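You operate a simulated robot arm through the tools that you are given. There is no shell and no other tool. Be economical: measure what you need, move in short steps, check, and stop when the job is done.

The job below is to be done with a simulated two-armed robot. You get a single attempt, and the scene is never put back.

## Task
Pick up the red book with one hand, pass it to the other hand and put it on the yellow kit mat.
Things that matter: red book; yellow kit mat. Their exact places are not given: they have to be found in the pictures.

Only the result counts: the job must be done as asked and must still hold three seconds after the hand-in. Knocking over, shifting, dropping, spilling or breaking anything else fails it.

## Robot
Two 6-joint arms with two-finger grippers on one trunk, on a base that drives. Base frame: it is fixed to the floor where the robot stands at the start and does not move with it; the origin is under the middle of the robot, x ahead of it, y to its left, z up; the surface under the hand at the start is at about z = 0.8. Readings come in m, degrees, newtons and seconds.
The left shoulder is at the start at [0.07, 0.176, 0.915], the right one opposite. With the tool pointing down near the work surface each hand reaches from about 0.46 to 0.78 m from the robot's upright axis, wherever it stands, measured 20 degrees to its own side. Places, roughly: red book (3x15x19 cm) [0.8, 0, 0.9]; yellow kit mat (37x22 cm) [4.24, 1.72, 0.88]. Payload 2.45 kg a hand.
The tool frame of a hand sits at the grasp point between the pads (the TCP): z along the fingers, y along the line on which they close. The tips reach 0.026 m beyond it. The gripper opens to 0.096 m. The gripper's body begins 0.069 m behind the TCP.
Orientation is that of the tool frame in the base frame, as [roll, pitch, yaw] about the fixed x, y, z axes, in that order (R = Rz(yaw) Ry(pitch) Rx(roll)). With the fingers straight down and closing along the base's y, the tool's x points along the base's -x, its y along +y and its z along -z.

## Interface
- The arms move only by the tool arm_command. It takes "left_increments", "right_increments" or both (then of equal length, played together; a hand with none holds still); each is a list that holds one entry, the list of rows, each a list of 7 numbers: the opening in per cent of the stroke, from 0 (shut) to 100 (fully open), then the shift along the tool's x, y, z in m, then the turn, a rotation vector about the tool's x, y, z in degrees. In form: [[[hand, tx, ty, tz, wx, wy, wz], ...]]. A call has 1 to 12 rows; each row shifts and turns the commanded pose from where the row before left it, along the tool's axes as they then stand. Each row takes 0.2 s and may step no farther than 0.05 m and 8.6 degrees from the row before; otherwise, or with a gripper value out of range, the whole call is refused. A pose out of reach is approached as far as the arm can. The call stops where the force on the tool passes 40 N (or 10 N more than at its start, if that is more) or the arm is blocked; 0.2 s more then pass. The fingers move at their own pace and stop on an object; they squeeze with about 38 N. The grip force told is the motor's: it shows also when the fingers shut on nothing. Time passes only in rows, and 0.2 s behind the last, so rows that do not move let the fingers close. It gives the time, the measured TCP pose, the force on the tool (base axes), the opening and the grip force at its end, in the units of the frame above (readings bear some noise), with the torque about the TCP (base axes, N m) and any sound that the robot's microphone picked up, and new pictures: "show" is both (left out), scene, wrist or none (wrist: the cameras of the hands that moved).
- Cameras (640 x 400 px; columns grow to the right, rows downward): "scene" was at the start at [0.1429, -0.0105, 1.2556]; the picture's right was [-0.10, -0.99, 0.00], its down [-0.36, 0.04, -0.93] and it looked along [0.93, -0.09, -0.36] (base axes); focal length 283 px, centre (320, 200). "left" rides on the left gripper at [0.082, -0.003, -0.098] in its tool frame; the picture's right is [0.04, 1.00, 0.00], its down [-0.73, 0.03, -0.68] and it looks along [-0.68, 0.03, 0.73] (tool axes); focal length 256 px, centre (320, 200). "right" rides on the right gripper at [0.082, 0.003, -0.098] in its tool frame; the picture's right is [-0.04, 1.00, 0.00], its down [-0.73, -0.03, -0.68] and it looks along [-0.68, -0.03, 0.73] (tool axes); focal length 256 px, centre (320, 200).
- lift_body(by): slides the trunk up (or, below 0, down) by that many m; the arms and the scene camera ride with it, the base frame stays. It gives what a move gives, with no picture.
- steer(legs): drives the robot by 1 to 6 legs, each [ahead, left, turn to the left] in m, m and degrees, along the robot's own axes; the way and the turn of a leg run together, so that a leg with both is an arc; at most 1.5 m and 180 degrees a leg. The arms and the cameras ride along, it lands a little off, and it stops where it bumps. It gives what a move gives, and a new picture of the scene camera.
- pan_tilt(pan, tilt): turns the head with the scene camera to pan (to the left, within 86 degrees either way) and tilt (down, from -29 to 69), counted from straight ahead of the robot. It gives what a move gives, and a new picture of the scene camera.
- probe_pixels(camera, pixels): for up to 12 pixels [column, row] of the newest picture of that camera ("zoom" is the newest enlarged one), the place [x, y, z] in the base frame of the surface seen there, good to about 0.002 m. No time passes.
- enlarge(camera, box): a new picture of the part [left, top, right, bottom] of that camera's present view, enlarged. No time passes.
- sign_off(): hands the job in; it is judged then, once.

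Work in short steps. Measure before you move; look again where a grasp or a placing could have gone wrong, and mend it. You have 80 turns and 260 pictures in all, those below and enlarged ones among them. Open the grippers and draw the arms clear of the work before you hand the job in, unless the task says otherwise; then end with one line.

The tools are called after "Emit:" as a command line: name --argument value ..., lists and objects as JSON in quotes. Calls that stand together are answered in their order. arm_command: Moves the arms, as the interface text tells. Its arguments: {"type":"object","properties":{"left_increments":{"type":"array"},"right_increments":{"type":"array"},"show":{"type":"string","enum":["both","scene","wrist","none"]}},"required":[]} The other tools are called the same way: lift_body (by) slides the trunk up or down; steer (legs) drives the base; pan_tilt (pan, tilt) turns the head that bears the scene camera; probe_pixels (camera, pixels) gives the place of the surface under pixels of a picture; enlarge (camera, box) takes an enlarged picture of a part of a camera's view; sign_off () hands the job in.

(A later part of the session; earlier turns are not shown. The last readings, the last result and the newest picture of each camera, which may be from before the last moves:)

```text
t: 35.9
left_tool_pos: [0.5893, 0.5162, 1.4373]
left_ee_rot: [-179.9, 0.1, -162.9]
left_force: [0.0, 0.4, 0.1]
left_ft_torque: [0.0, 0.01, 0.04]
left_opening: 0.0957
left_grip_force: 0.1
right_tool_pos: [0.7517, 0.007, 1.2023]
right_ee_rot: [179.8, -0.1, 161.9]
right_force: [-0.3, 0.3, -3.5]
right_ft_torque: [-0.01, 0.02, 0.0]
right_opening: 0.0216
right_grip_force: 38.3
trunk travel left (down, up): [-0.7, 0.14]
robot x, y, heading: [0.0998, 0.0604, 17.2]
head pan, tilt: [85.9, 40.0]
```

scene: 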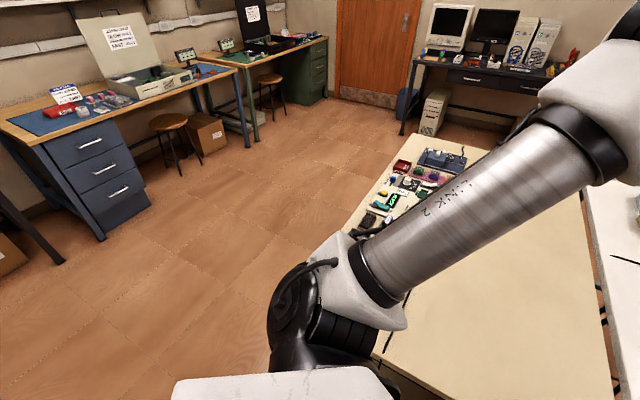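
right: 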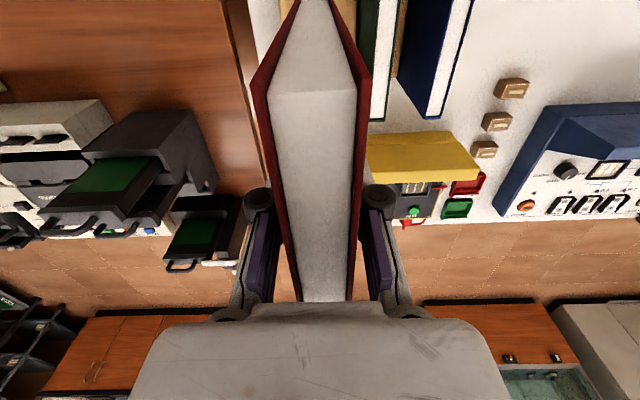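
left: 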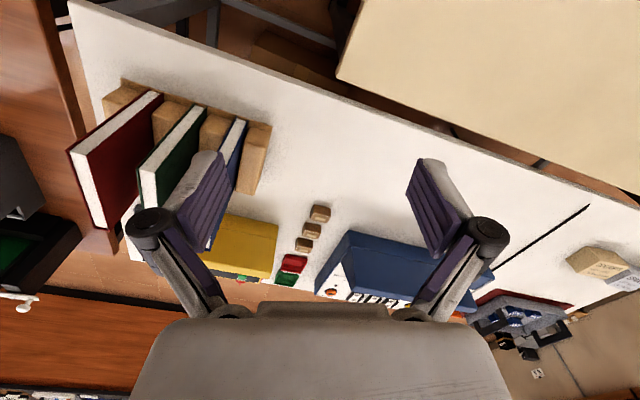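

Emit:
probe_pixels --camera "scene" --pixels '[[355, 225], [425, 134], [490, 150], [400, 165], [250, 330], [140, 200], [200, 150], [385, 360], [60, 262], [610, 390]]'

Emit:
pan_tilt --pan -86 --tilt 40

```text
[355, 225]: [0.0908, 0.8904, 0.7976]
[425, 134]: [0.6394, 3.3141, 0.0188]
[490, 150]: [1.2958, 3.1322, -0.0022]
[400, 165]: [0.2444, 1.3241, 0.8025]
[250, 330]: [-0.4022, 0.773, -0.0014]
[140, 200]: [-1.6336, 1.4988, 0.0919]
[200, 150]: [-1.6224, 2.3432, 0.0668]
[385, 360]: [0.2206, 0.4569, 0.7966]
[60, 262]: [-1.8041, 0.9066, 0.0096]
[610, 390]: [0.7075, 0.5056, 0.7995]
```

```text
t: 38.5
left_tool_pos: [0.5898, 0.5165, 1.4364]
left_ee_rot: [-180.0, 0.1, -162.9]
left_force: [0.4, -0.8, 0.6]
left_ft_torque: [-0.01, 0.04, 0.04]
left_opening: 0.0958
left_grip_force: 0.1
right_tool_pos: [0.7517, 0.0082, 1.2014]
right_ee_rot: [179.9, 0.0, 161.9]
right_force: [-1.0, 0.3, -3.9]
right_ft_torque: [0.01, 0.02, -0.03]
right_opening: 0.0216
right_grip_force: 37.8
trunk travel left (down, up): [-0.7, 0.14]
robot x, y, heading: [0.0995, 0.058, 17.3]
head pan, tilt: [-85.9, 40.0]
```

scene: 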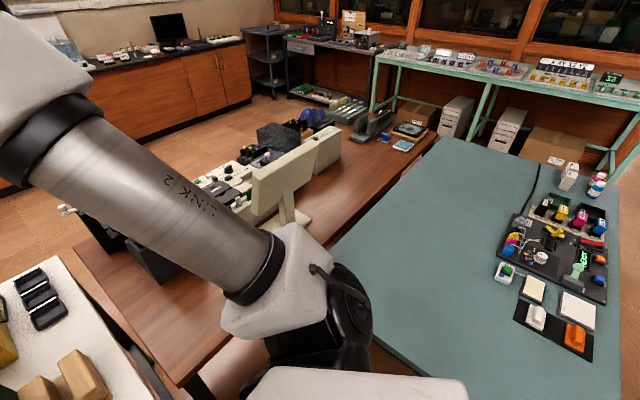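

Clear floor lies behind and to the left (beige table corner about (0,0.53)). I back out along -x by 0.7 m.

Emit:
steer --legs '[[-0.669, 0.205, 0]]'

Emit:
pan_tilt --pan 70 --tilt 35

```text
t: 42.4
left_tool_pos: [-0.1068, 0.5139, 1.4346]
left_ee_rot: [-180.0, 0.0, -163.2]
left_force: [0.5, -0.3, -0.4]
left_ft_torque: [0.02, 0.0, 0.0]
left_opening: 0.096
left_grip_force: 0.1
right_tool_pos: [0.0521, 0.0039, 1.2015]
right_ee_rot: [179.9, -0.1, 161.6]
right_force: [0.5, -0.4, -4.4]
right_ft_torque: [0.03, 0.06, 0.01]
right_opening: 0.0216
right_grip_force: 37.6
trunk travel left (down, up): [-0.7, 0.14]
robot x, y, heading: [-0.6009, 0.062, 16.9]
head pan, tilt: [-85.9, 40.0]
```

scene: 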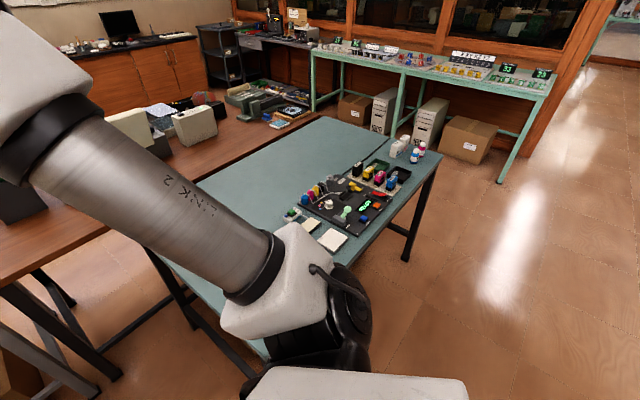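

```text
t: 44.8
left_tool_pos: [-0.1074, 0.5131, 1.4378]
left_ee_rot: [-180.0, 0.1, -163.2]
left_force: [0.9, 0.1, -0.5]
left_ft_torque: [0.0, 0.02, -0.01]
left_opening: 0.096
left_grip_force: 0.0
right_tool_pos: [0.0518, 0.0034, 1.2017]
right_ee_rot: [179.9, -0.2, 161.6]
right_force: [0.8, 0.2, -3.1]
right_ft_torque: [0.01, 0.0, 0.01]
right_opening: 0.0216
right_grip_force: 38.2
trunk travel left (down, up): [-0.7, 0.14]
robot x, y, heading: [-0.6011, 0.0613, 17.0]
head pan, tilt: [70.0, 35.0]
```

scene: 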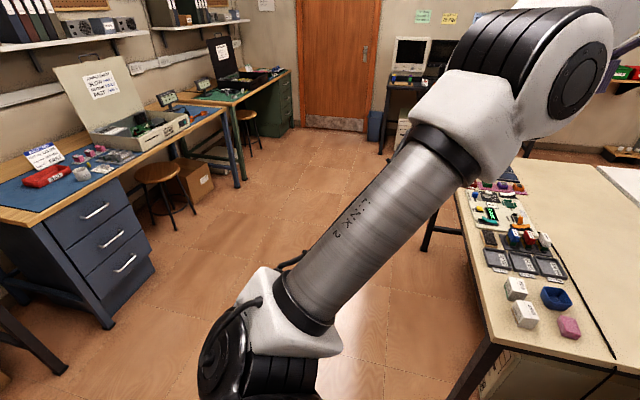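

Open floor here, so I do the handover now. The right hand turns the book so that its near edge faces left and draws it toward the middle.

Emit:
arm_command --right_increments '[[[0, 0, 0, 0, 0, 0, 8], [0, 0, 0, 0, 0, 0, 8], [0, 0, 0, 0, 0, 0, 8], [0, 0, 0, 0, 0, 0, 8], [0, 0, 0, 0, 0, 0, 8], [0, 0.034, -0.006, 0, 0, 0, 0], [0, 0.034, -0.006, 0, 0, 0, 0], [0, 0.034, -0.006, 0, 0, 0, 0], [0, 0.034, -0.006, 0, 0, 0, 0], [0, 0, 0, 0, 0, 0, 0]]]' --show "none"

Emit:
pan_tilt --pan 5 --tilt 25

```text
t: 47.0
left_tool_pos: [-0.1069, 0.5138, 1.4364]
left_ee_rot: [-179.9, 0.0, -163.2]
left_force: [-0.9, -0.2, 0.2]
left_ft_torque: [0.03, 0.01, -0.02]
left_opening: 0.0959
left_grip_force: 0.1
right_tool_pos: [-0.0403, 0.1099, 1.2031]
right_ee_rot: [179.9, -0.2, 121.4]
right_force: [0.8, -1.1, -3.6]
right_ft_torque: [0.02, 0.04, -0.01]
right_opening: 0.0215
right_grip_force: 38.1
trunk travel left (down, up): [-0.7, 0.14]
robot x, y, heading: [-0.602, 0.0627, 16.8]
head pan, tilt: [70.0, 35.0]
```

```text
t: 48.3
left_tool_pos: [-0.1074, 0.5142, 1.4364]
left_ee_rot: [-180.0, 0.1, -163.2]
left_force: [-0.7, -0.4, -0.1]
left_ft_torque: [-0.01, 0.0, 0.03]
left_opening: 0.096
left_grip_force: 0.0
right_tool_pos: [-0.0393, 0.1106, 1.204]
right_ee_rot: [179.9, 0.0, 121.6]
right_force: [-0.5, -0.5, -3.4]
right_ft_torque: [0.03, 0.01, -0.03]
right_opening: 0.0215
right_grip_force: 38.3
trunk travel left (down, up): [-0.7, 0.14]
robot x, y, heading: [-0.6008, 0.0599, 16.6]
head pan, tilt: [5.0, 25.0]
```

scene: 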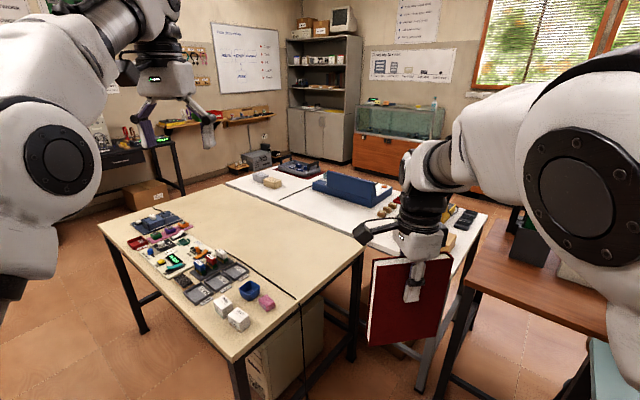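

Right hand now holds the book at robot frame (0.55,-0.11) with the near edge facing left. The left hand yaws 75° and lowers first.

Emit:
arm_command --left_increments '[[[100, 0, 0, 0.028, 0, 0, 8.33], [100, 0, 0, 0.028, 0, 0, 8.33], [100, 0, 0, 0.028, 0, 0, 8.33], [100, 0, 0, 0.028, 0, 0, 8.33], [100, 0, 0, 0.028, 0, 0, 8.33], [100, 0, 0, 0.028, 0, 0, 8.33], [100, 0, 0, 0.028, 0, 0, 8.33], [100, 0, 0, 0.028, 0, 0, 8.33], [100, 0, 0, 0.028, 0, 0, 8.33], [100, 0, 0, 0, 0, 0, 0]]]' --show "scene"

```text
t: 50.5
left_tool_pos: [-0.1076, 0.5142, 1.1834]
left_ee_rot: [179.9, 0.0, 121.6]
left_force: [-0.6, -0.1, 1.1]
left_ft_torque: [0.03, -0.03, 0.01]
left_opening: 0.0961
left_grip_force: 0.1
right_tool_pos: [-0.0391, 0.1096, 1.2043]
right_ee_rot: [179.9, -0.1, 121.5]
right_force: [0.4, 0.0, -2.9]
right_ft_torque: [0.02, 0.0, 0.02]
right_opening: 0.0211
right_grip_force: 37.9
trunk travel left (down, up): [-0.7, 0.14]
robot x, y, heading: [-0.5996, 0.06, 16.7]
head pan, tilt: [5.0, 25.0]
```

scene: 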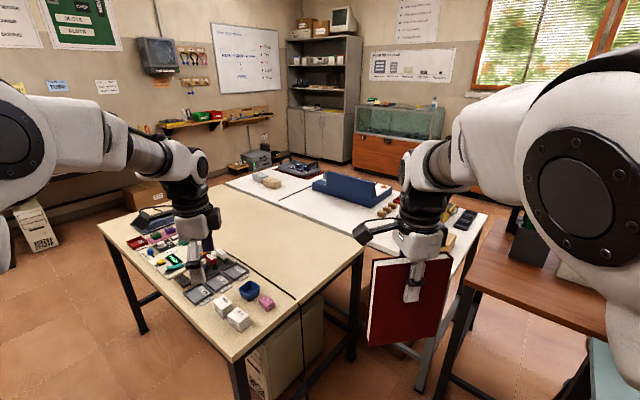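

Now tilt the left hand by 90° to point horizontally at the book.

Emit:
arm_command --left_increments '[[[100, 0, 0, 0, 0, -8.2, 0], [100, 0, 0, 0, 0, -8.2, 0], [100, 0, 0, 0, 0, -8.2, 0], [100, 0, 0, 0, 0, -8.2, 0], [100, 0, 0, 0, 0, -8.2, 0], [100, 0, 0, 0, 0, -8.2, 0], [100, 0, 0, 0, 0, -8.2, 0], [100, 0, 0, 0, 0, -8.2, 0], [100, 0, 0, 0, 0, -8.2, 0], [100, 0, 0, 0, 0, -8.2, 0], [100, 0, 0, 0, 0, -8, 0], [100, 0, 0, 0, 0, 0, 0]]]'

```text
t: 53.1
left_tool_pos: [-0.1074, 0.5141, 1.1854]
left_ee_rot: [38.8, 89.9, -19.4]
left_force: [-0.3, -0.1, -0.7]
left_ft_torque: [0.0, 0.0, -0.02]
left_opening: 0.0961
left_grip_force: 0.1
right_tool_pos: [-0.0416, 0.1094, 1.2032]
right_ee_rot: [179.9, -0.1, 121.6]
right_force: [1.0, 0.4, -3.3]
right_ft_torque: [0.03, -0.02, -0.02]
right_opening: 0.0213
right_grip_force: 37.9
trunk travel left (down, up): [-0.7, 0.14]
robot x, y, heading: [-0.6021, 0.063, 16.7]
head pan, tilt: [5.0, 25.0]
```

scene: 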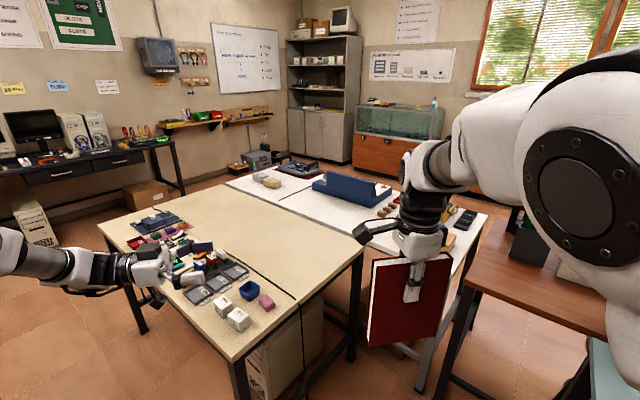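
left: 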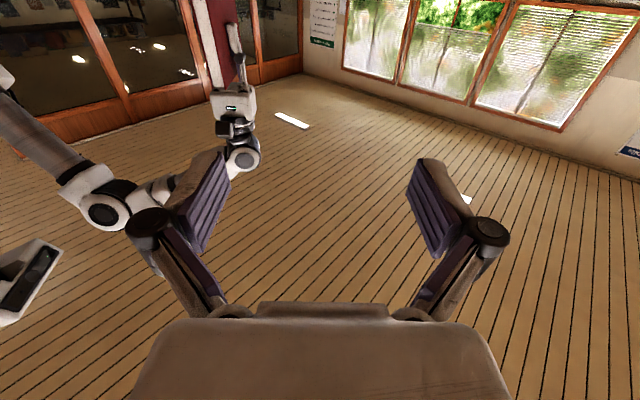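

Left hand is horizontal. I measure the book's left edge precisely.

Emit:
probe_pixels --camera "scene" --pixels '[[375, 266], [375, 300], [373, 342], [380, 300], [444, 260], [436, 325], [400, 320], [371, 300], [390, 264]]'

Emit:
enlarge --camera "scene" --box '[350, 210, 470, 360]'

```text
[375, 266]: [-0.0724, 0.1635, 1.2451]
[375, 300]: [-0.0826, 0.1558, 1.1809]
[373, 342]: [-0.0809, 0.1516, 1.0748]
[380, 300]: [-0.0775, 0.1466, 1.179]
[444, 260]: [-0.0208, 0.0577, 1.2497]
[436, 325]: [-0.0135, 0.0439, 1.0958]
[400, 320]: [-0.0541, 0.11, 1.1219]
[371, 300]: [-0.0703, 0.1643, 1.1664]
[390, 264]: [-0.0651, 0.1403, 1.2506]
```

```text
2.67 times, centred on (410, 285) of scene
```

zoom: 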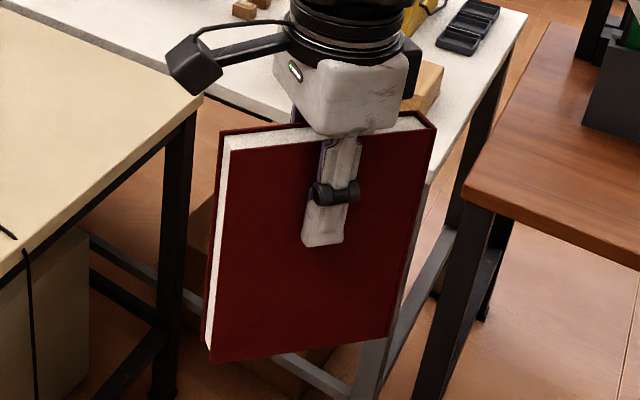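

Book near edge at about (-0.084,0.158), direction as expected. Left hand lines up with the book plane and approaches to about 0.12 m short of the grasp.

Emit:
arm_command --left_increments '[[[100, 0.00835, -0.0387, 0.02, 0, 0, 0], [100, 0.00835, -0.0387, 0.02, 0, 0, 0], [100, 0.00835, -0.0387, 0.02, 0, 0, 0], [100, 0.00835, -0.0388, 0.02, 0, 0, 0], [100, 0, 0, 0.04, 0, 0, 0], [100, 0, 0, 0.04, 0, 0, 0], [100, 0, 0, 0.04, 0, 0, 0], [100, 0, 0, 0.04, 0, 0, 0], [100, 0, 0, 0, 0, 0, 0]]]'

```text
t: 55.1
left_tool_pos: [-0.1107, 0.2306, 1.1516]
left_ee_rot: [6.9, 90.0, -51.3]
left_force: [-0.3, 0.5, 0.6]
left_ft_torque: [0.05, 0.0, -0.01]
left_opening: 0.0959
left_grip_force: 0.1
right_tool_pos: [-0.041, 0.1109, 1.2022]
right_ee_rot: [179.9, -0.1, 121.6]
right_force: [-0.4, 0.5, -3.8]
right_ft_torque: [-0.01, -0.02, -0.02]
right_opening: 0.0214
right_grip_force: 38.3
trunk travel left (down, up): [-0.7, 0.14]
robot x, y, heading: [-0.5997, 0.0537, 16.8]
head pan, tilt: [5.0, 25.0]
```

scene: 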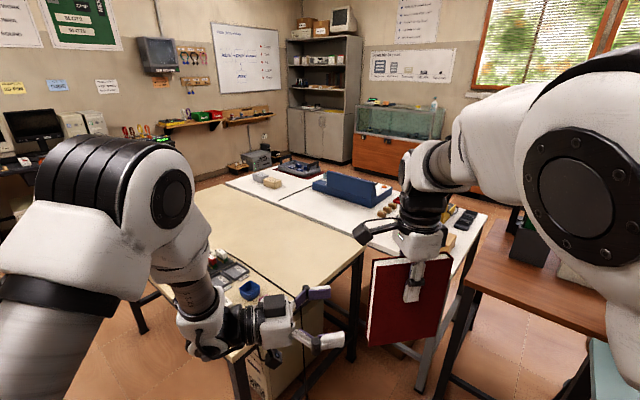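
left: 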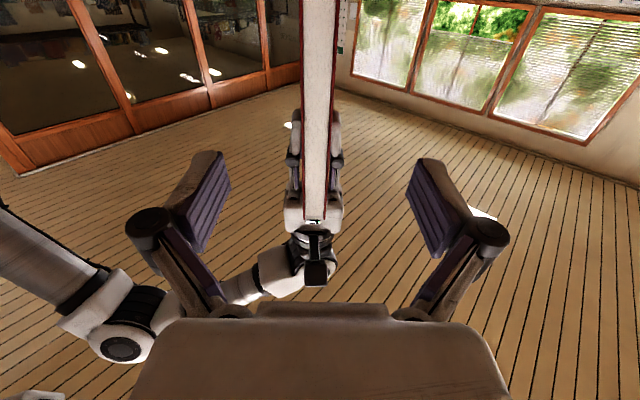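

Book is centred between the left fingers (px ≈316). Advance 0.12 m and close the left hand while the right still holds.

Emit:
arm_command --left_increments '[[[100, 0, -0.0035, 0.03, 0, 0, 0], [100, 0, 0, 0.03, 0, 0, 0], [100, 0, 0, 0.03, 0, 0, 0], [100, 0, 0, 0.03, 0, 0, 0], [100, 0, 0, 0, 0, 0, 0], [60, 0, 0, 0, 0, 0, 0], [30, 0, 0, 0, 0, 0, 0], [0, 0, 0, 0, 0, 0, 0], [0, 0, 0, 0, 0, 0, 0], [0, 0, 0, 0, 0, 0, 0]]]'

```text
t: 56.7
left_tool_pos: [-0.0456, 0.1702, 1.1609]
left_ee_rot: [-22.6, 87.8, -79.4]
left_force: [-43.1, -10.2, 7.7]
left_ft_torque: [-0.43, -0.59, -1.29]
left_opening: 0.0596
left_grip_force: 23.0
left hand out of reach, approached as far as the arm can: row 3, 4
right_tool_pos: [-0.0343, 0.1134, 1.2061]
right_ee_rot: [178.6, 0.1, 121.5]
right_force: [42.3, 10.6, -11.7]
right_ft_torque: [0.43, -1.39, -1.27]
right_opening: 0.0226
right_grip_force: 38.4
trunk travel left (down, up): [-0.7, 0.14]
robot x, y, heading: [-0.6033, 0.0572, 16.7]
head pan, tilt: [5.0, 25.0]
stopped in row 7 (left hand): the force on the tool passed its limit at 50 N (the readings are from after the stop); the commanded pose is now the measured one
```

scene: 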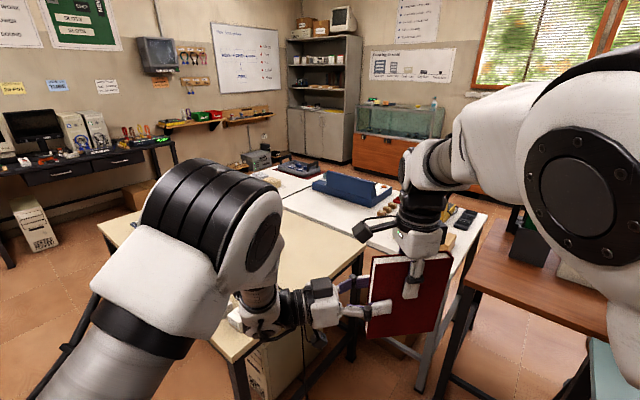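
left: 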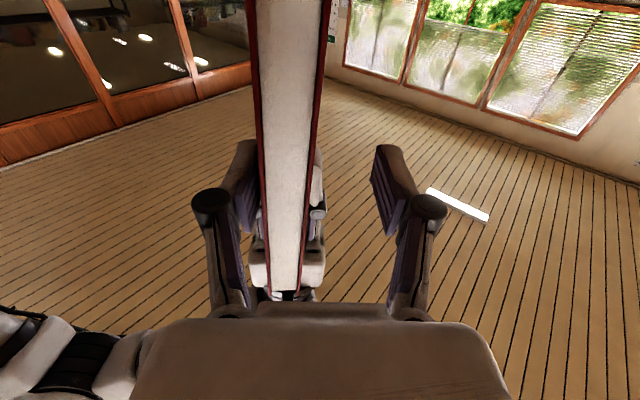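

The left arm ran out of reach and one finger pushed on the book. I open it and draw straight back.

Emit:
arm_command --left_increments '[[[100, 0, 0, 0, 0, 0, 0], [100, 0, 0, 0, 0, 0, 0], [100, 0, 0, -0.03, 0, 0, 0], [100, 0, 0, -0.04, 0, 0, 0], [100, 0, 0, -0.04, 0, 0, 0], [100, 0, 0, 0, 0, 0, 0]]]'

```text
t: 58.1
left_tool_pos: [-0.1056, 0.2604, 1.1543]
left_ee_rot: [-18.6, 88.2, -75.2]
left_force: [-0.4, -0.9, -0.6]
left_ft_torque: [0.01, 0.0, 0.01]
left_opening: 0.0961
left_grip_force: 0.1
right_tool_pos: [-0.0365, 0.1102, 1.2048]
right_ee_rot: [179.2, 0.0, 121.5]
right_force: [0.5, -0.4, -3.0]
right_ft_torque: [0.02, -0.01, 0.02]
right_opening: 0.0216
right_grip_force: 38.3
trunk travel left (down, up): [-0.7, 0.14]
robot x, y, heading: [-0.6014, 0.0609, 16.6]
head pan, tilt: [5.0, 25.0]
```

scene: 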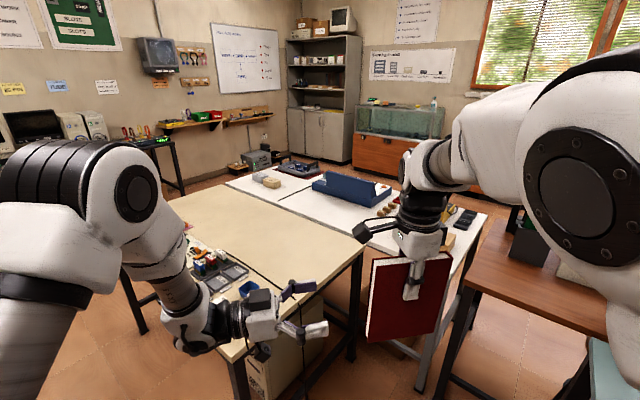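
left: 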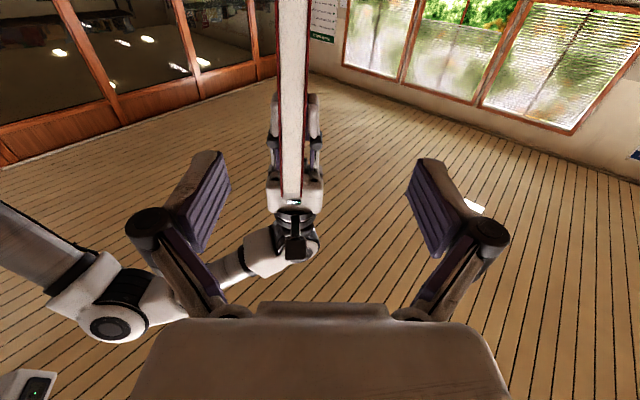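

I move the book and the left hand about 9 cm further ahead, where the left wrist has more room, and correct the left hand's small tilt.

Emit:
arm_command --left_increments '[[[100, 0, 0, 0, 1.8, 1.7, 0], [100, 0, 0.024, 0.006, 0, 0, 0], [100, 0.001, 0.024, 0.006, 0, 0, 0], [100, 0.001, 0.024, 0.006, 0, 0, 0], [100, 0, 0, 0, 0, 0, 0]]]' --right_increments '[[[0, -0.001, 0.023, 0, 0, 0, 0], [0, -0.001, 0.023, 0, 0, 0, 0], [0, -0.001, 0.023, 0, 0, 0, 0], [0, -0.001, 0.023, 0, 0, 0, 0], [0, 0, 0, 0, 0, 0, 0]]]'

```text
t: 59.3
left_tool_pos: [-0.0339, 0.2821, 1.1553]
left_ee_rot: [-73.7, 89.3, -132.1]
left_force: [0.8, -0.1, -0.2]
left_ft_torque: [0.01, 0.0, 0.03]
left_opening: 0.0959
left_grip_force: 0.2
right_tool_pos: [0.0424, 0.1561, 1.205]
right_ee_rot: [179.2, 0.1, 121.5]
right_force: [-0.7, 0.4, -3.7]
right_ft_torque: [0.02, 0.0, 0.03]
right_opening: 0.0215
right_grip_force: 38.0
trunk travel left (down, up): [-0.7, 0.14]
robot x, y, heading: [-0.5995, 0.0586, 16.7]
head pan, tilt: [5.0, 25.0]
```

scene: 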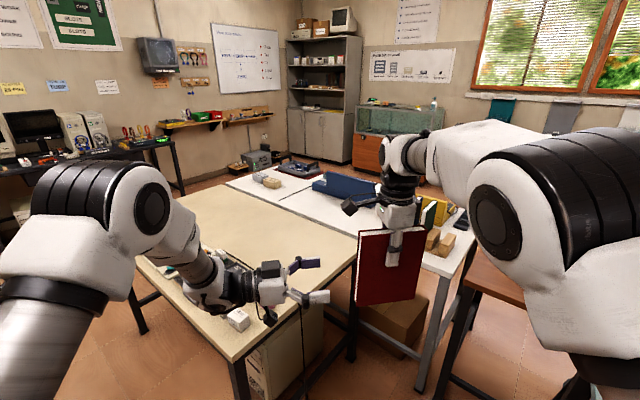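
right: 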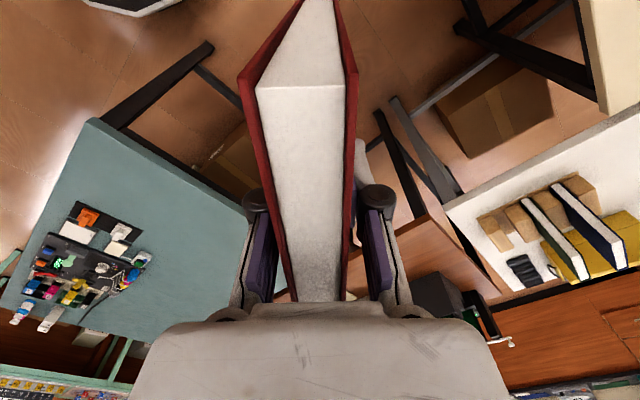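
left: 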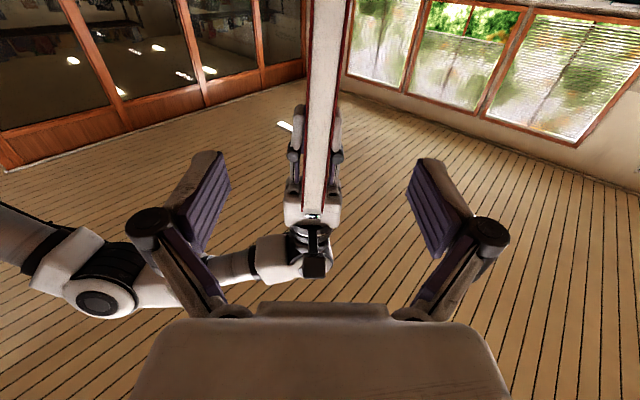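

Aligned again. I advance 0.125 m without closing and check for reach first.

Emit:
arm_command --left_increments '[[[100, 0, 0, 0.035, 0, 0, 0], [100, 0, 0, 0.035, 0, 0, 0], [100, 0, 0, 0.03, 0, 0, 0], [100, 0, 0, 0.025, 0, 0, 0], [100, 0, 0, 0, 0, 0, 0]]]'

```text
t: 60.5
left_tool_pos: [0.0335, 0.176, 1.1551]
left_ee_rot: [-71.1, 89.2, -129.6]
left_force: [-0.4, 0.1, -0.1]
left_ft_torque: [0.02, -0.03, 0.0]
left_opening: 0.0962
left_grip_force: 0.0
right_tool_pos: [0.043, 0.1561, 1.2063]
right_ee_rot: [179.2, 0.1, 121.5]
right_force: [0.7, 0.2, -3.8]
right_ft_torque: [-0.04, 0.0, -0.01]
right_opening: 0.0218
right_grip_force: 37.8
trunk travel left (down, up): [-0.7, 0.14]
robot x, y, heading: [-0.5988, 0.0612, 16.8]
head pan, tilt: [5.0, 25.0]
```

scene: 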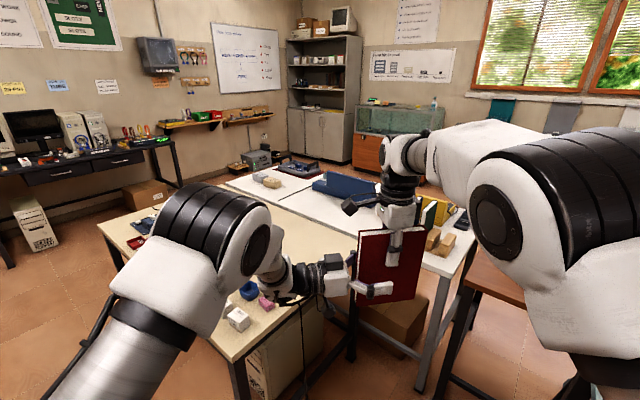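
left: 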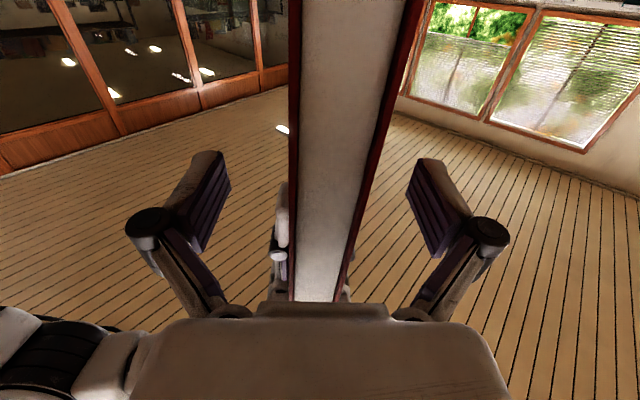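

In place with no contact and the book between the fingers. Close the left hand.

Emit:
arm_command --left_increments '[[[60, 0, 0, 0, 0, 0, 0], [35, 0, 0, 0, 0, 0, 0], [20, 0, 0, 0, 0, 0, 0], [0, 0, 0, 0, 0, 0, 0], [0, 0, 0, 0, 0, 0, 0], [0, 0, 0, 0, 0, 0, 0]]]' --show "wrist"

```text
t: 61.9
left_tool_pos: [0.0321, 0.1745, 1.155]
left_ee_rot: [-74.3, 89.5, -132.6]
left_force: [-19.5, -4.9, 4.5]
left_ft_torque: [0.31, -0.61, -0.49]
left_opening: 0.0219
left_grip_force: 37.9
right_tool_pos: [0.0437, 0.1566, 1.2055]
right_ee_rot: [179.1, 0.1, 121.7]
right_force: [20.3, 6.2, -7.3]
right_ft_torque: [-0.07, -0.39, 0.05]
right_opening: 0.0219
right_grip_force: 38.3
trunk travel left (down, up): [-0.7, 0.14]
robot x, y, heading: [-0.6011, 0.0623, 17.0]
head pan, tilt: [5.0, 25.0]
```

left: 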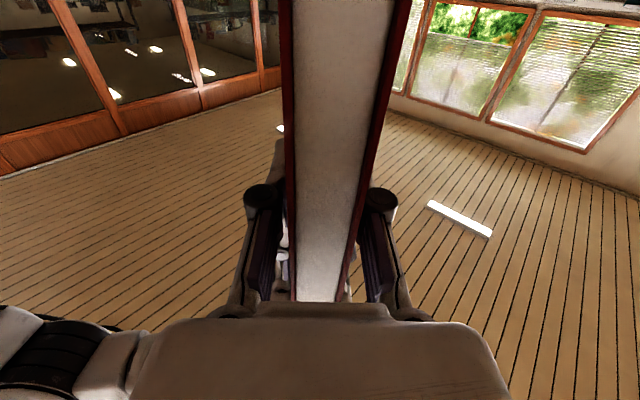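

Both hands hold it (0.022 m, 38 N each). Open the right hand and draw it straight up.

Emit:
arm_command --right_increments '[[[40, 0, 0, 0, 0, 0, 0], [70, 0, 0, 0, 0, 0, 0], [70, 0, 0, 0, 0, 0, 0], [70, 0, 0, -0.03, 0, 0, 0], [70, 0, 0, -0.04, 0, 0, 0], [70, 0, 0, -0.04, 0, 0, 0], [70, 0, 0, -0.03, 0, 0, 0], [70, 0, 0, 0, 0, 0, 0]]]'

```text
t: 63.7
left_tool_pos: [0.0325, 0.1744, 1.1553]
left_ee_rot: [-74.7, 89.4, -133.0]
left_force: [-0.3, 0.5, 0.4]
left_ft_torque: [0.08, 0.02, 0.04]
left_opening: 0.0217
left_grip_force: 38.3
right_tool_pos: [0.0435, 0.1534, 1.3456]
right_ee_rot: [179.3, 0.1, 121.5]
right_force: [-0.1, 0.5, -0.6]
right_ft_torque: [0.04, -0.02, 0.01]
right_opening: 0.0672
right_grip_force: 0.0
trunk travel left (down, up): [-0.7, 0.14]
robot x, y, heading: [-0.5984, 0.0588, 16.7]
head pan, tilt: [5.0, 25.0]
```

scene: 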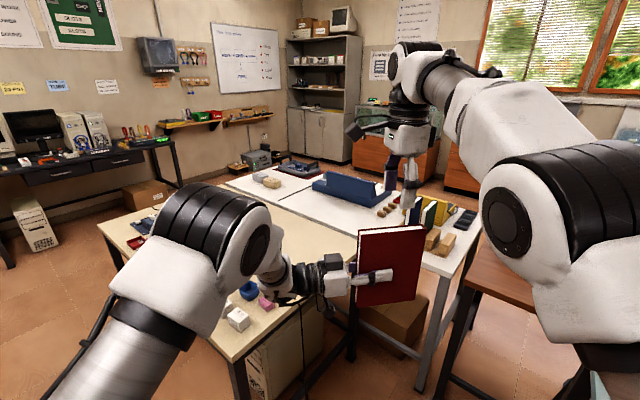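
right: 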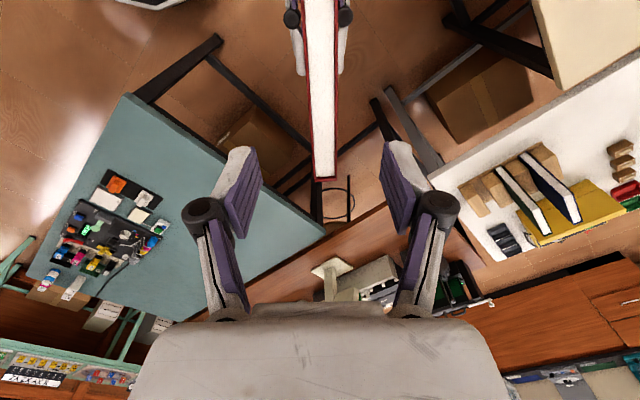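

Left holds the book alone. I draw the right arm off to its own side and check the book from the scene camera.

Emit:
arm_command --right_increments '[[[70, -0.04, -0.01, 0, 0, 0, 0], [70, -0.04, -0.01, 0, 0, 0, 0], [70, -0.04, -0.02, 0, 0, 0, 0], [70, -0.035, -0.03, 0, 0, 0, -7], [70, -0.03, -0.03, 0, 0, 0, -7], [70, 0, 0, 0, 0, 0, -7], [70, 0, 0, 0, 0, 0, -7], [70, 0, 0, 0, 0, 0, -7]]]' --show "scene"

```text
t: 65.5
left_tool_pos: [0.0341, 0.175, 1.1543]
left_ee_rot: [-77.0, 89.5, -135.4]
left_force: [0.3, -0.1, 0.6]
left_ft_torque: [0.1, 0.09, 0.03]
left_opening: 0.0216
left_grip_force: 37.7
right_tool_pos: [0.0584, -0.0577, 1.345]
right_ee_rot: [179.4, 0.6, 156.8]
right_force: [-0.1, -0.2, -0.6]
right_ft_torque: [0.07, 0.05, -0.01]
right_opening: 0.0673
right_grip_force: 0.1
trunk travel left (down, up): [-0.7, 0.14]
robot x, y, heading: [-0.6015, 0.0578, 16.9]
head pan, tilt: [5.0, 25.0]
```

scene: 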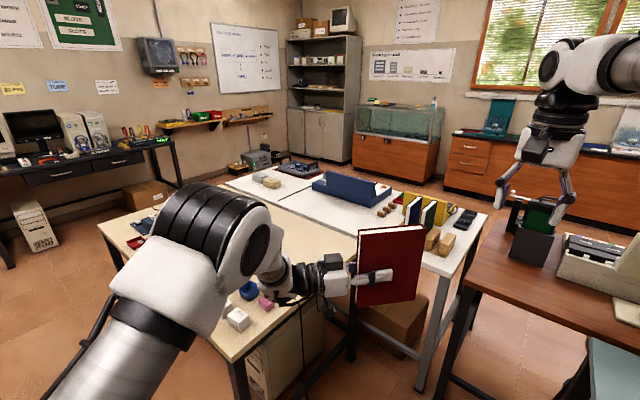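

Book is secure. I turn to heading 90° and drive up the aisle to about y = 1.4, then look.

Emit:
steer --legs '[[0, 0, 73], [1.3, 0, 0]]'

```text
t: 75.0
left_tool_pos: [-0.5132, 1.9632, 1.1557]
left_ee_rot: [-74.1, 89.4, -59.6]
left_force: [-0.4, 0.2, -0.8]
left_ft_torque: [-0.02, 0.14, -0.02]
left_opening: 0.0217
left_grip_force: 38.2
right_tool_pos: [-0.2838, 1.9184, 1.3458]
right_ee_rot: [179.4, 0.6, -130.6]
right_force: [-0.1, -0.7, 0.3]
right_ft_torque: [0.0, 0.02, -0.02]
right_opening: 0.0673
right_grip_force: 0.1
trunk travel left (down, up): [-0.7, 0.14]
robot x, y, heading: [-0.5897, 1.323, 89.7]
head pan, tilt: [5.0, 25.0]
```

scene: 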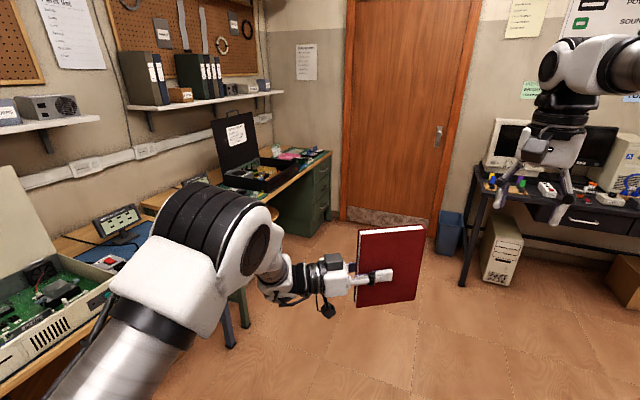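

Clear ahead. Drive on 0.95 m drifting slightly right, then turn right by 90°.

Emit:
steer --legs '[[0.98, -0.12, 0], [0, 0, -90]]'

Emit:
pan_tilt --pan -10 --tilt 30

```text
t: 83.9
left_tool_pos: [0.1759, 2.207, 1.1543]
left_ee_rot: [-74.9, 89.4, -151.2]
left_force: [0.1, -1.3, 0.6]
left_ft_torque: [0.09, 0.02, 0.01]
left_opening: 0.0215
left_grip_force: 38.2
right_tool_pos: [0.1297, 1.9795, 1.3453]
right_ee_rot: [179.4, 0.4, 138.7]
right_force: [-0.3, 0.5, -0.2]
right_ft_torque: [-0.01, 0.01, 0.01]
right_opening: 0.067
right_grip_force: 0.1
trunk travel left (down, up): [-0.7, 0.14]
robot x, y, heading: [-0.4614, 2.2903, -0.9]
head pan, tilt: [5.0, 25.0]
```

scene: 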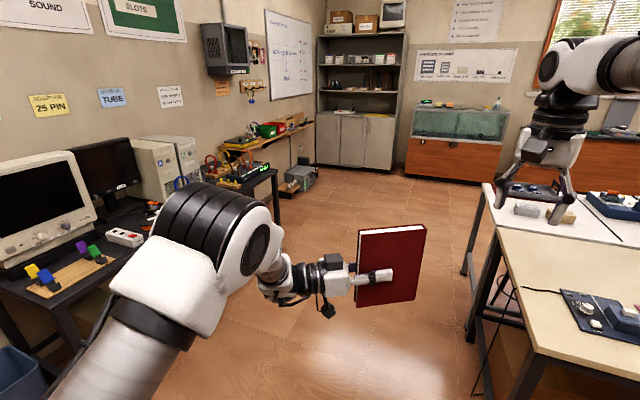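

```text
t: 84.7
left_tool_pos: [0.177, 2.2071, 1.1545]
left_ee_rot: [-76.9, 89.4, -153.1]
left_force: [-0.6, -0.2, 0.0]
left_ft_torque: [0.09, 0.02, -0.01]
left_opening: 0.0216
left_grip_force: 38.2
right_tool_pos: [0.1298, 1.9794, 1.3454]
right_ee_rot: [179.4, 0.5, 138.7]
right_force: [-0.1, 0.0, -0.1]
right_ft_torque: [0.0, 0.0, -0.01]
right_opening: 0.0672
right_grip_force: 0.1
trunk travel left (down, up): [-0.7, 0.14]
robot x, y, heading: [-0.461, 2.2923, -1.3]
head pan, tilt: [-10.0, 30.0]
```

scene: 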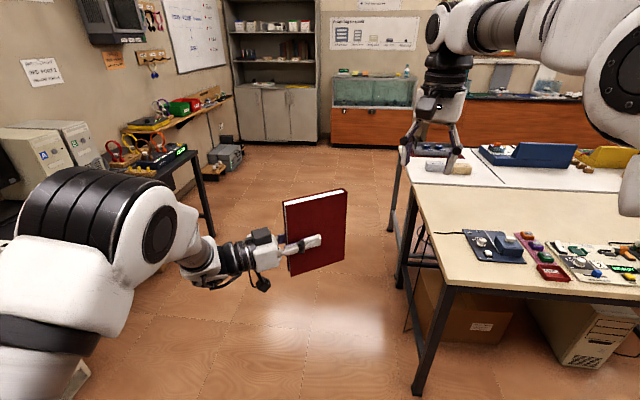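

I probe the narrow part of the passage between the computer desk (left) and the tables (right).

Emit:
probe_pixels --camera "scene" --pixels '[[209, 236], [190, 155], [415, 388], [412, 195], [404, 155], [396, 230], [225, 170], [234, 97], [290, 100], [285, 140], [318, 145], [243, 158]]'

Emit:
enlarge --camera "scene" --box '[200, 40, 340, 160]'

```text
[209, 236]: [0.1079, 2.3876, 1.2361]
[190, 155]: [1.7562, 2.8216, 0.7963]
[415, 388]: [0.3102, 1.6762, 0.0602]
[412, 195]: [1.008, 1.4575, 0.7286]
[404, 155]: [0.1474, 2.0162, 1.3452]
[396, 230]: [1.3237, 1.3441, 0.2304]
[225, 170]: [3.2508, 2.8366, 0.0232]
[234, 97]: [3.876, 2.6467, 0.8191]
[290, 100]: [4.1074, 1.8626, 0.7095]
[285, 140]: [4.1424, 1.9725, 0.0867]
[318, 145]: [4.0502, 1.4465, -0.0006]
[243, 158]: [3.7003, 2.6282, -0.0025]
```

```text
3.33 times, centred on (270, 100) of scene
```

zoom: 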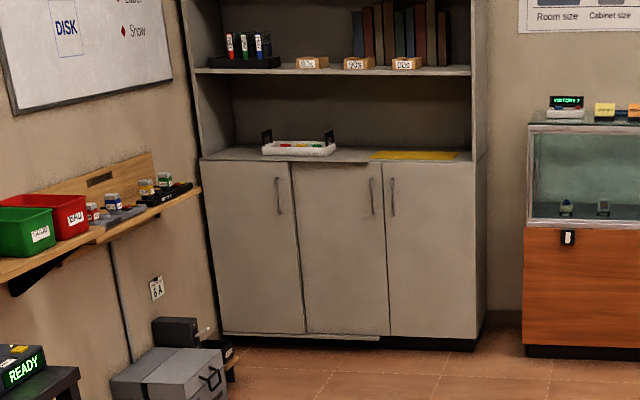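

Passage is about 1.2 m wide, centred near y = 2.2. I drive through it to about (1.95, 2.1).

Emit:
steer --legs '[[1.5, -0.02, 1], [0.9, -0.12, 0]]'

Emit:
pan_tilt --pan -8 --tilt 20

Emit:
enlarge --camera "scene" --box '[200, 40, 440, 190]'

```text
refused: leg 1 is longer than a leg can be; nothing moved
```

```text
t: 85.4
left_tool_pos: [0.1758, 2.2078, 1.1561]
left_ee_rot: [-75.7, 89.4, -151.9]
left_force: [-0.4, -0.1, -0.7]
left_ft_torque: [0.12, 0.04, 0.0]
left_opening: 0.0219
left_grip_force: 38.2
right_tool_pos: [0.1288, 1.9804, 1.3454]
right_ee_rot: [179.4, 0.5, 138.7]
right_force: [0.4, -0.4, -0.3]
right_ft_torque: [0.03, -0.03, 0.01]
right_opening: 0.0674
right_grip_force: 0.1
trunk travel left (down, up): [-0.7, 0.14]
robot x, y, heading: [-0.4627, 2.2931, -1.0]
head pan, tilt: [-8.0, 20.0]
```

scene: 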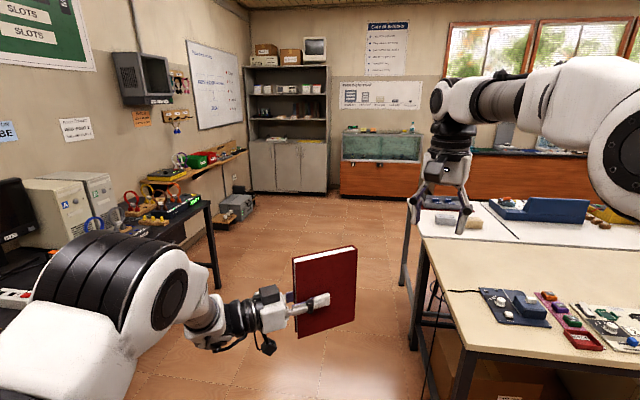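

```text
2.67 times, centred on (320, 115) of scene
```

zoom: 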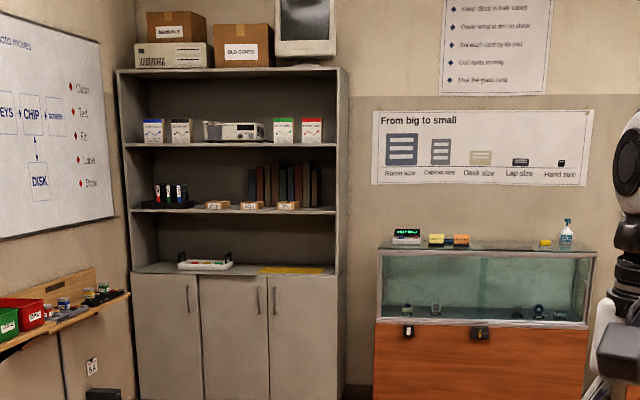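

Leg was slightly too long; I repeat with shorter legs.

Emit:
steer --legs '[[1.4, -0.02, 1], [0.95, -0.12, 0]]'

Emit:
pan_tilt --pan -8 --tilt 20

Emit:
enlarge --camera "scene" --box '[200, 40, 440, 190]'

```text
t: 97.0
left_tool_pos: [2.5205, 2.0533, 1.1547]
left_ee_rot: [-74.9, 89.4, -150.9]
left_force: [0.7, -0.4, -0.6]
left_ft_torque: [0.1, 0.0, -0.01]
left_opening: 0.0215
left_grip_force: 37.7
right_tool_pos: [2.4756, 1.8252, 1.3455]
right_ee_rot: [179.4, 0.5, 139.0]
right_force: [-0.3, 0.6, 0.0]
right_ft_torque: [0.01, 0.02, 0.0]
right_opening: 0.0674
right_grip_force: 0.0
trunk travel left (down, up): [-0.7, 0.14]
robot x, y, heading: [1.8833, 2.1341, -0.8]
head pan, tilt: [-8.0, 20.0]
```

scene: 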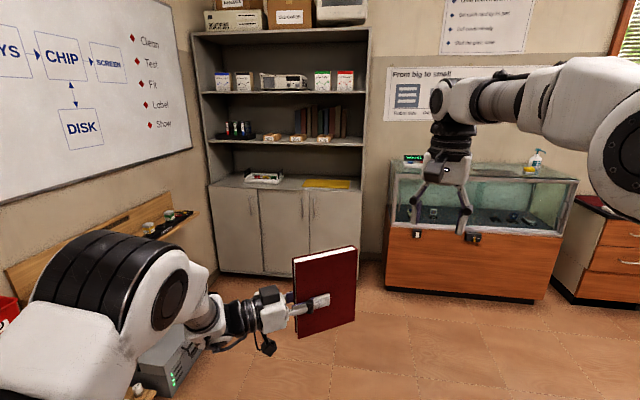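

```text
t: 97.5
left_tool_pos: [2.5208, 2.0527, 1.1548]
left_ee_rot: [-77.8, 89.4, -153.8]
left_force: [0.8, -0.5, 0.5]
left_ft_torque: [0.09, 0.04, 0.02]
left_opening: 0.0216
left_grip_force: 38.4
right_tool_pos: [2.4752, 1.8254, 1.345]
right_ee_rot: [179.4, 0.4, 138.9]
right_force: [0.2, 0.2, -0.5]
right_ft_torque: [0.02, -0.02, 0.0]
right_opening: 0.0669
right_grip_force: 0.0
trunk travel left (down, up): [-0.7, 0.14]
robot x, y, heading: [1.8797, 2.138, -0.8]
head pan, tilt: [-8.0, 20.0]
```

scene: 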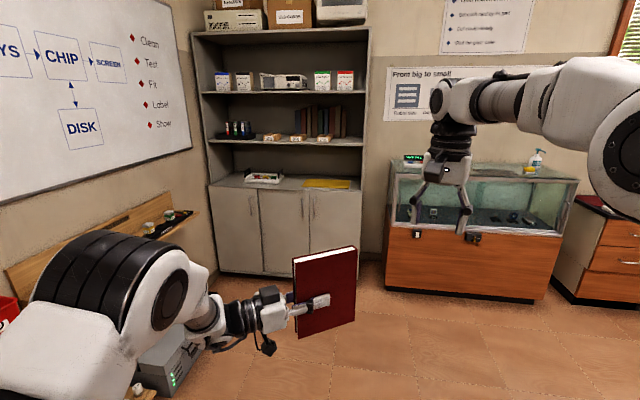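

```text
2.67 times, centred on (320, 115) of scene
```

zoom: 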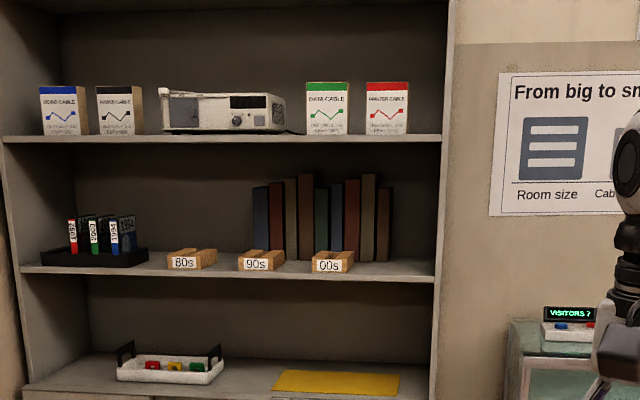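

Now I measure the mat corners, shelf front edge, upper shelf and side panel.

Emit:
probe_pixels --camera "zoom" --pixels '[[275, 391], [397, 395], [283, 371], [398, 375], [335, 383], [240, 383], [430, 270], [300, 275], [40, 270], [430, 395], [216, 345], [200, 384]]'

Emit:
probe_pixels --camera "scene" --pixels '[[300, 190], [355, 192], [230, 187], [390, 240], [375, 265], [305, 188], [348, 189]]'

```text
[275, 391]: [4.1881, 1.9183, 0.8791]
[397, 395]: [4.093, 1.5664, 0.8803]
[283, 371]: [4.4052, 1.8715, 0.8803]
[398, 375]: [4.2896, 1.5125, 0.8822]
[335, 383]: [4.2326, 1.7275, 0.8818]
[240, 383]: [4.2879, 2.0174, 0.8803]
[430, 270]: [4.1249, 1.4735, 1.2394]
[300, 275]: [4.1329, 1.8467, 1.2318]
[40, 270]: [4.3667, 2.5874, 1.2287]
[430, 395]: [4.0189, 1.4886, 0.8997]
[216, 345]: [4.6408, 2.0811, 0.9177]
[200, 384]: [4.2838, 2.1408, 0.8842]
```

```text
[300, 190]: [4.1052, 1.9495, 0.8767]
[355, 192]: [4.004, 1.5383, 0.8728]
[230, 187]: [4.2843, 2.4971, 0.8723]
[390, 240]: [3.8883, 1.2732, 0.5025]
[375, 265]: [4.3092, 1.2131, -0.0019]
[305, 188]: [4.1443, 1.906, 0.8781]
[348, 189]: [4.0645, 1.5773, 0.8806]
```

Mat centre ≈(4.24,1.72), cabinet turned -15°, upper shelf at z ≈1.22. Here in the open I bring the left hand out to the left, then point it forward.

Emit:
arm_command --left_increments '[[[0, 0, 0.028, -0.041, 0, 0, 0], [0, 0, 0.028, -0.041, 0, 0, 0], [0, 0, 0.028, -0.041, 0, 0, 0], [0, 0, 0.028, -0.041, 0, 0, 0], [0, 0, 0.028, -0.041, 0, 0, 0], [0, 0, 0.028, -0.04, 0, 0, 0], [0, 0, 0, 0, 0, 0, 0]]]' --show "none"

Emit:
arm_command --left_increments '[[[0, 0, 0, 0, -8.3, 0, 0], [0, 0, 0, 0, -8.3, 0, 0], [0, 0, 0, 0, -8.3, 0, 0], [0, 0, 0, 0, -8.3, 0, 0], [0, 0, 0, 0, -8.3, 0, 0], [0, 0, 0, 0, -8.3, 0, 0], [0, 0, 0, 0, -8.3, 0, 0], [0, 0, 0, 0, -8.3, 0, 0], [0, 0, 0, 0, -8.3, 0, 0], [0, 0, 0, 0, 0, 0, 0]]]'

```text
t: 99.2
left_tool_pos: [2.6243, 2.3311, 1.1513]
left_ee_rot: [-80.2, 89.4, -156.2]
left_force: [-0.8, 0.8, 0.4]
left_ft_torque: [0.06, -0.01, -0.01]
left_opening: 0.0215
left_grip_force: 38.5
right_tool_pos: [2.475, 1.8248, 1.3459]
right_ee_rot: [179.4, 0.5, 139.1]
right_force: [0.2, -0.4, 0.0]
right_ft_torque: [0.01, -0.02, 0.02]
right_opening: 0.0672
right_grip_force: 0.1
trunk travel left (down, up): [-0.7, 0.14]
robot x, y, heading: [1.8854, 2.1335, -0.8]
head pan, tilt: [-8.0, 20.0]
```

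```text
t: 101.3
left_tool_pos: [2.6345, 2.3378, 1.1587]
left_ee_rot: [-115.9, 88.2, -129.6]
left_force: [1.1, 0.1, -3.3]
left_ft_torque: [0.0, 0.05, 0.01]
left_opening: 0.0215
left_grip_force: 37.8
left hand out of reach, approached as far as the arm can: row 8, 9
right_tool_pos: [2.4755, 1.8241, 1.3452]
right_ee_rot: [179.4, 0.4, 139.1]
right_force: [0.5, -0.4, 0.0]
right_ft_torque: [0.0, 0.0, 0.02]
right_opening: 0.0673
right_grip_force: 0.1
trunk travel left (down, up): [-0.7, 0.14]
robot x, y, heading: [1.883, 2.1329, -0.9]
head pan, tilt: [-8.0, 20.0]
```

scene: 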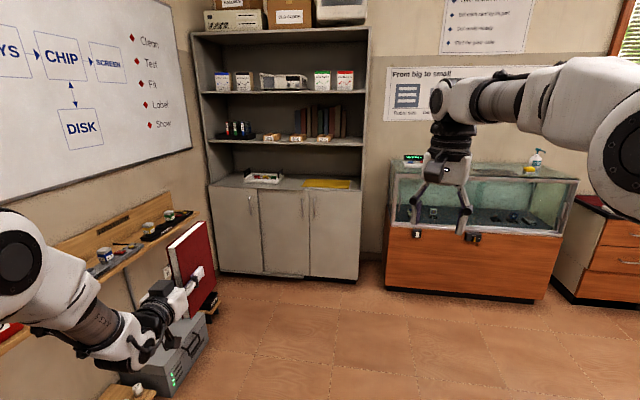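
left: 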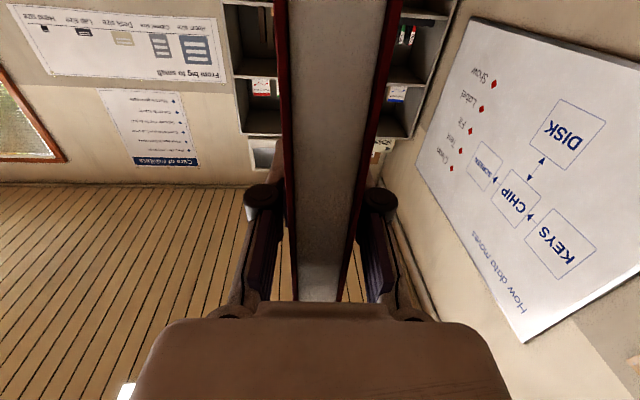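

The hand now points -13.7° in the world, nearly the needed -15°, so I keep the robot's heading. Next I roll the hand about its own axis, to bring the wrist camera above rather than below; first part of the roll.

Emit:
arm_command --left_increments '[[[0, 0, 0, 0.03, 0, 0, 0], [0, 0, 0, 0, 0, 0, 8.2], [0, 0, 0, 0, 0, 0, 8.2], [0, 0, 0, 0, 0, 0, 8.2], [0, 0, 0, 0, 0, 0, 8.2], [0, 0, 0, 0, 0, 0, 8.2], [0, 0, 0, 0, 0, 0, 8.2], [0, 0, 0, 0, 0, 0, 8.2], [0, 0, 0, 0, 0, 0, 8.2], [0, 0, 0, 0, 0, 0, 8.2], [0, 0, 0, 0, 0, 0, 8.2], [0, 0, 0, 0, 0, 0, 8]]]'

```text
t: 104.0
left_tool_pos: [2.6683, 2.3288, 1.1601]
left_ee_rot: [150.0, 89.0, 135.9]
left_force: [-0.4, 0.5, -3.3]
left_ft_torque: [0.06, 0.07, 0.01]
left_opening: 0.0218
left_grip_force: 37.7
left hand out of reach, approached as far as the arm can: row 2, 3, 4, 5, 6, 7, 8, 9, 10, 11, 12
right_tool_pos: [2.4754, 1.8256, 1.3458]
right_ee_rot: [179.4, 0.5, 138.9]
right_force: [0.6, 0.2, -0.3]
right_ft_torque: [0.0, -0.02, 0.03]
right_opening: 0.0671
right_grip_force: 0.1
trunk travel left (down, up): [-0.7, 0.14]
robot x, y, heading: [1.8811, 2.134, -0.8]
head pan, tilt: [-8.0, 20.0]
```

scene: 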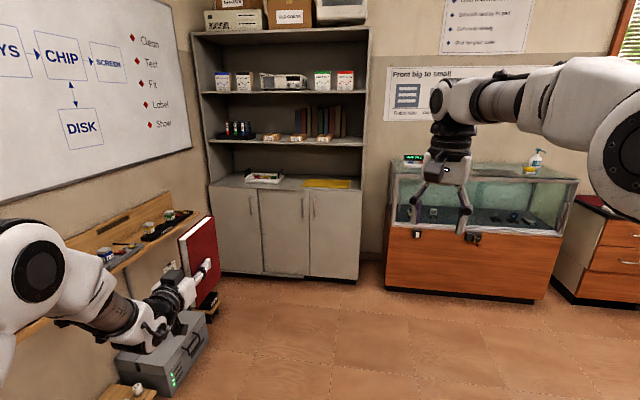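
left: 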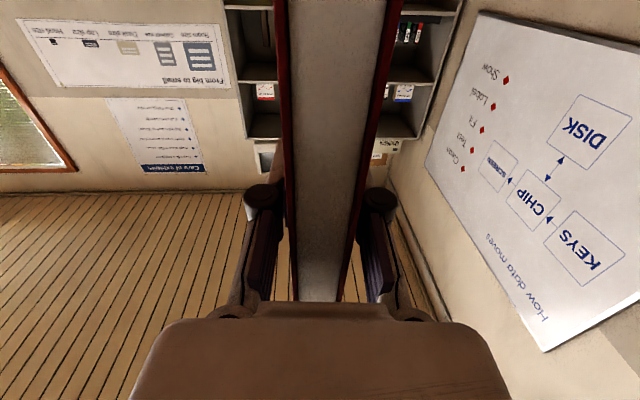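

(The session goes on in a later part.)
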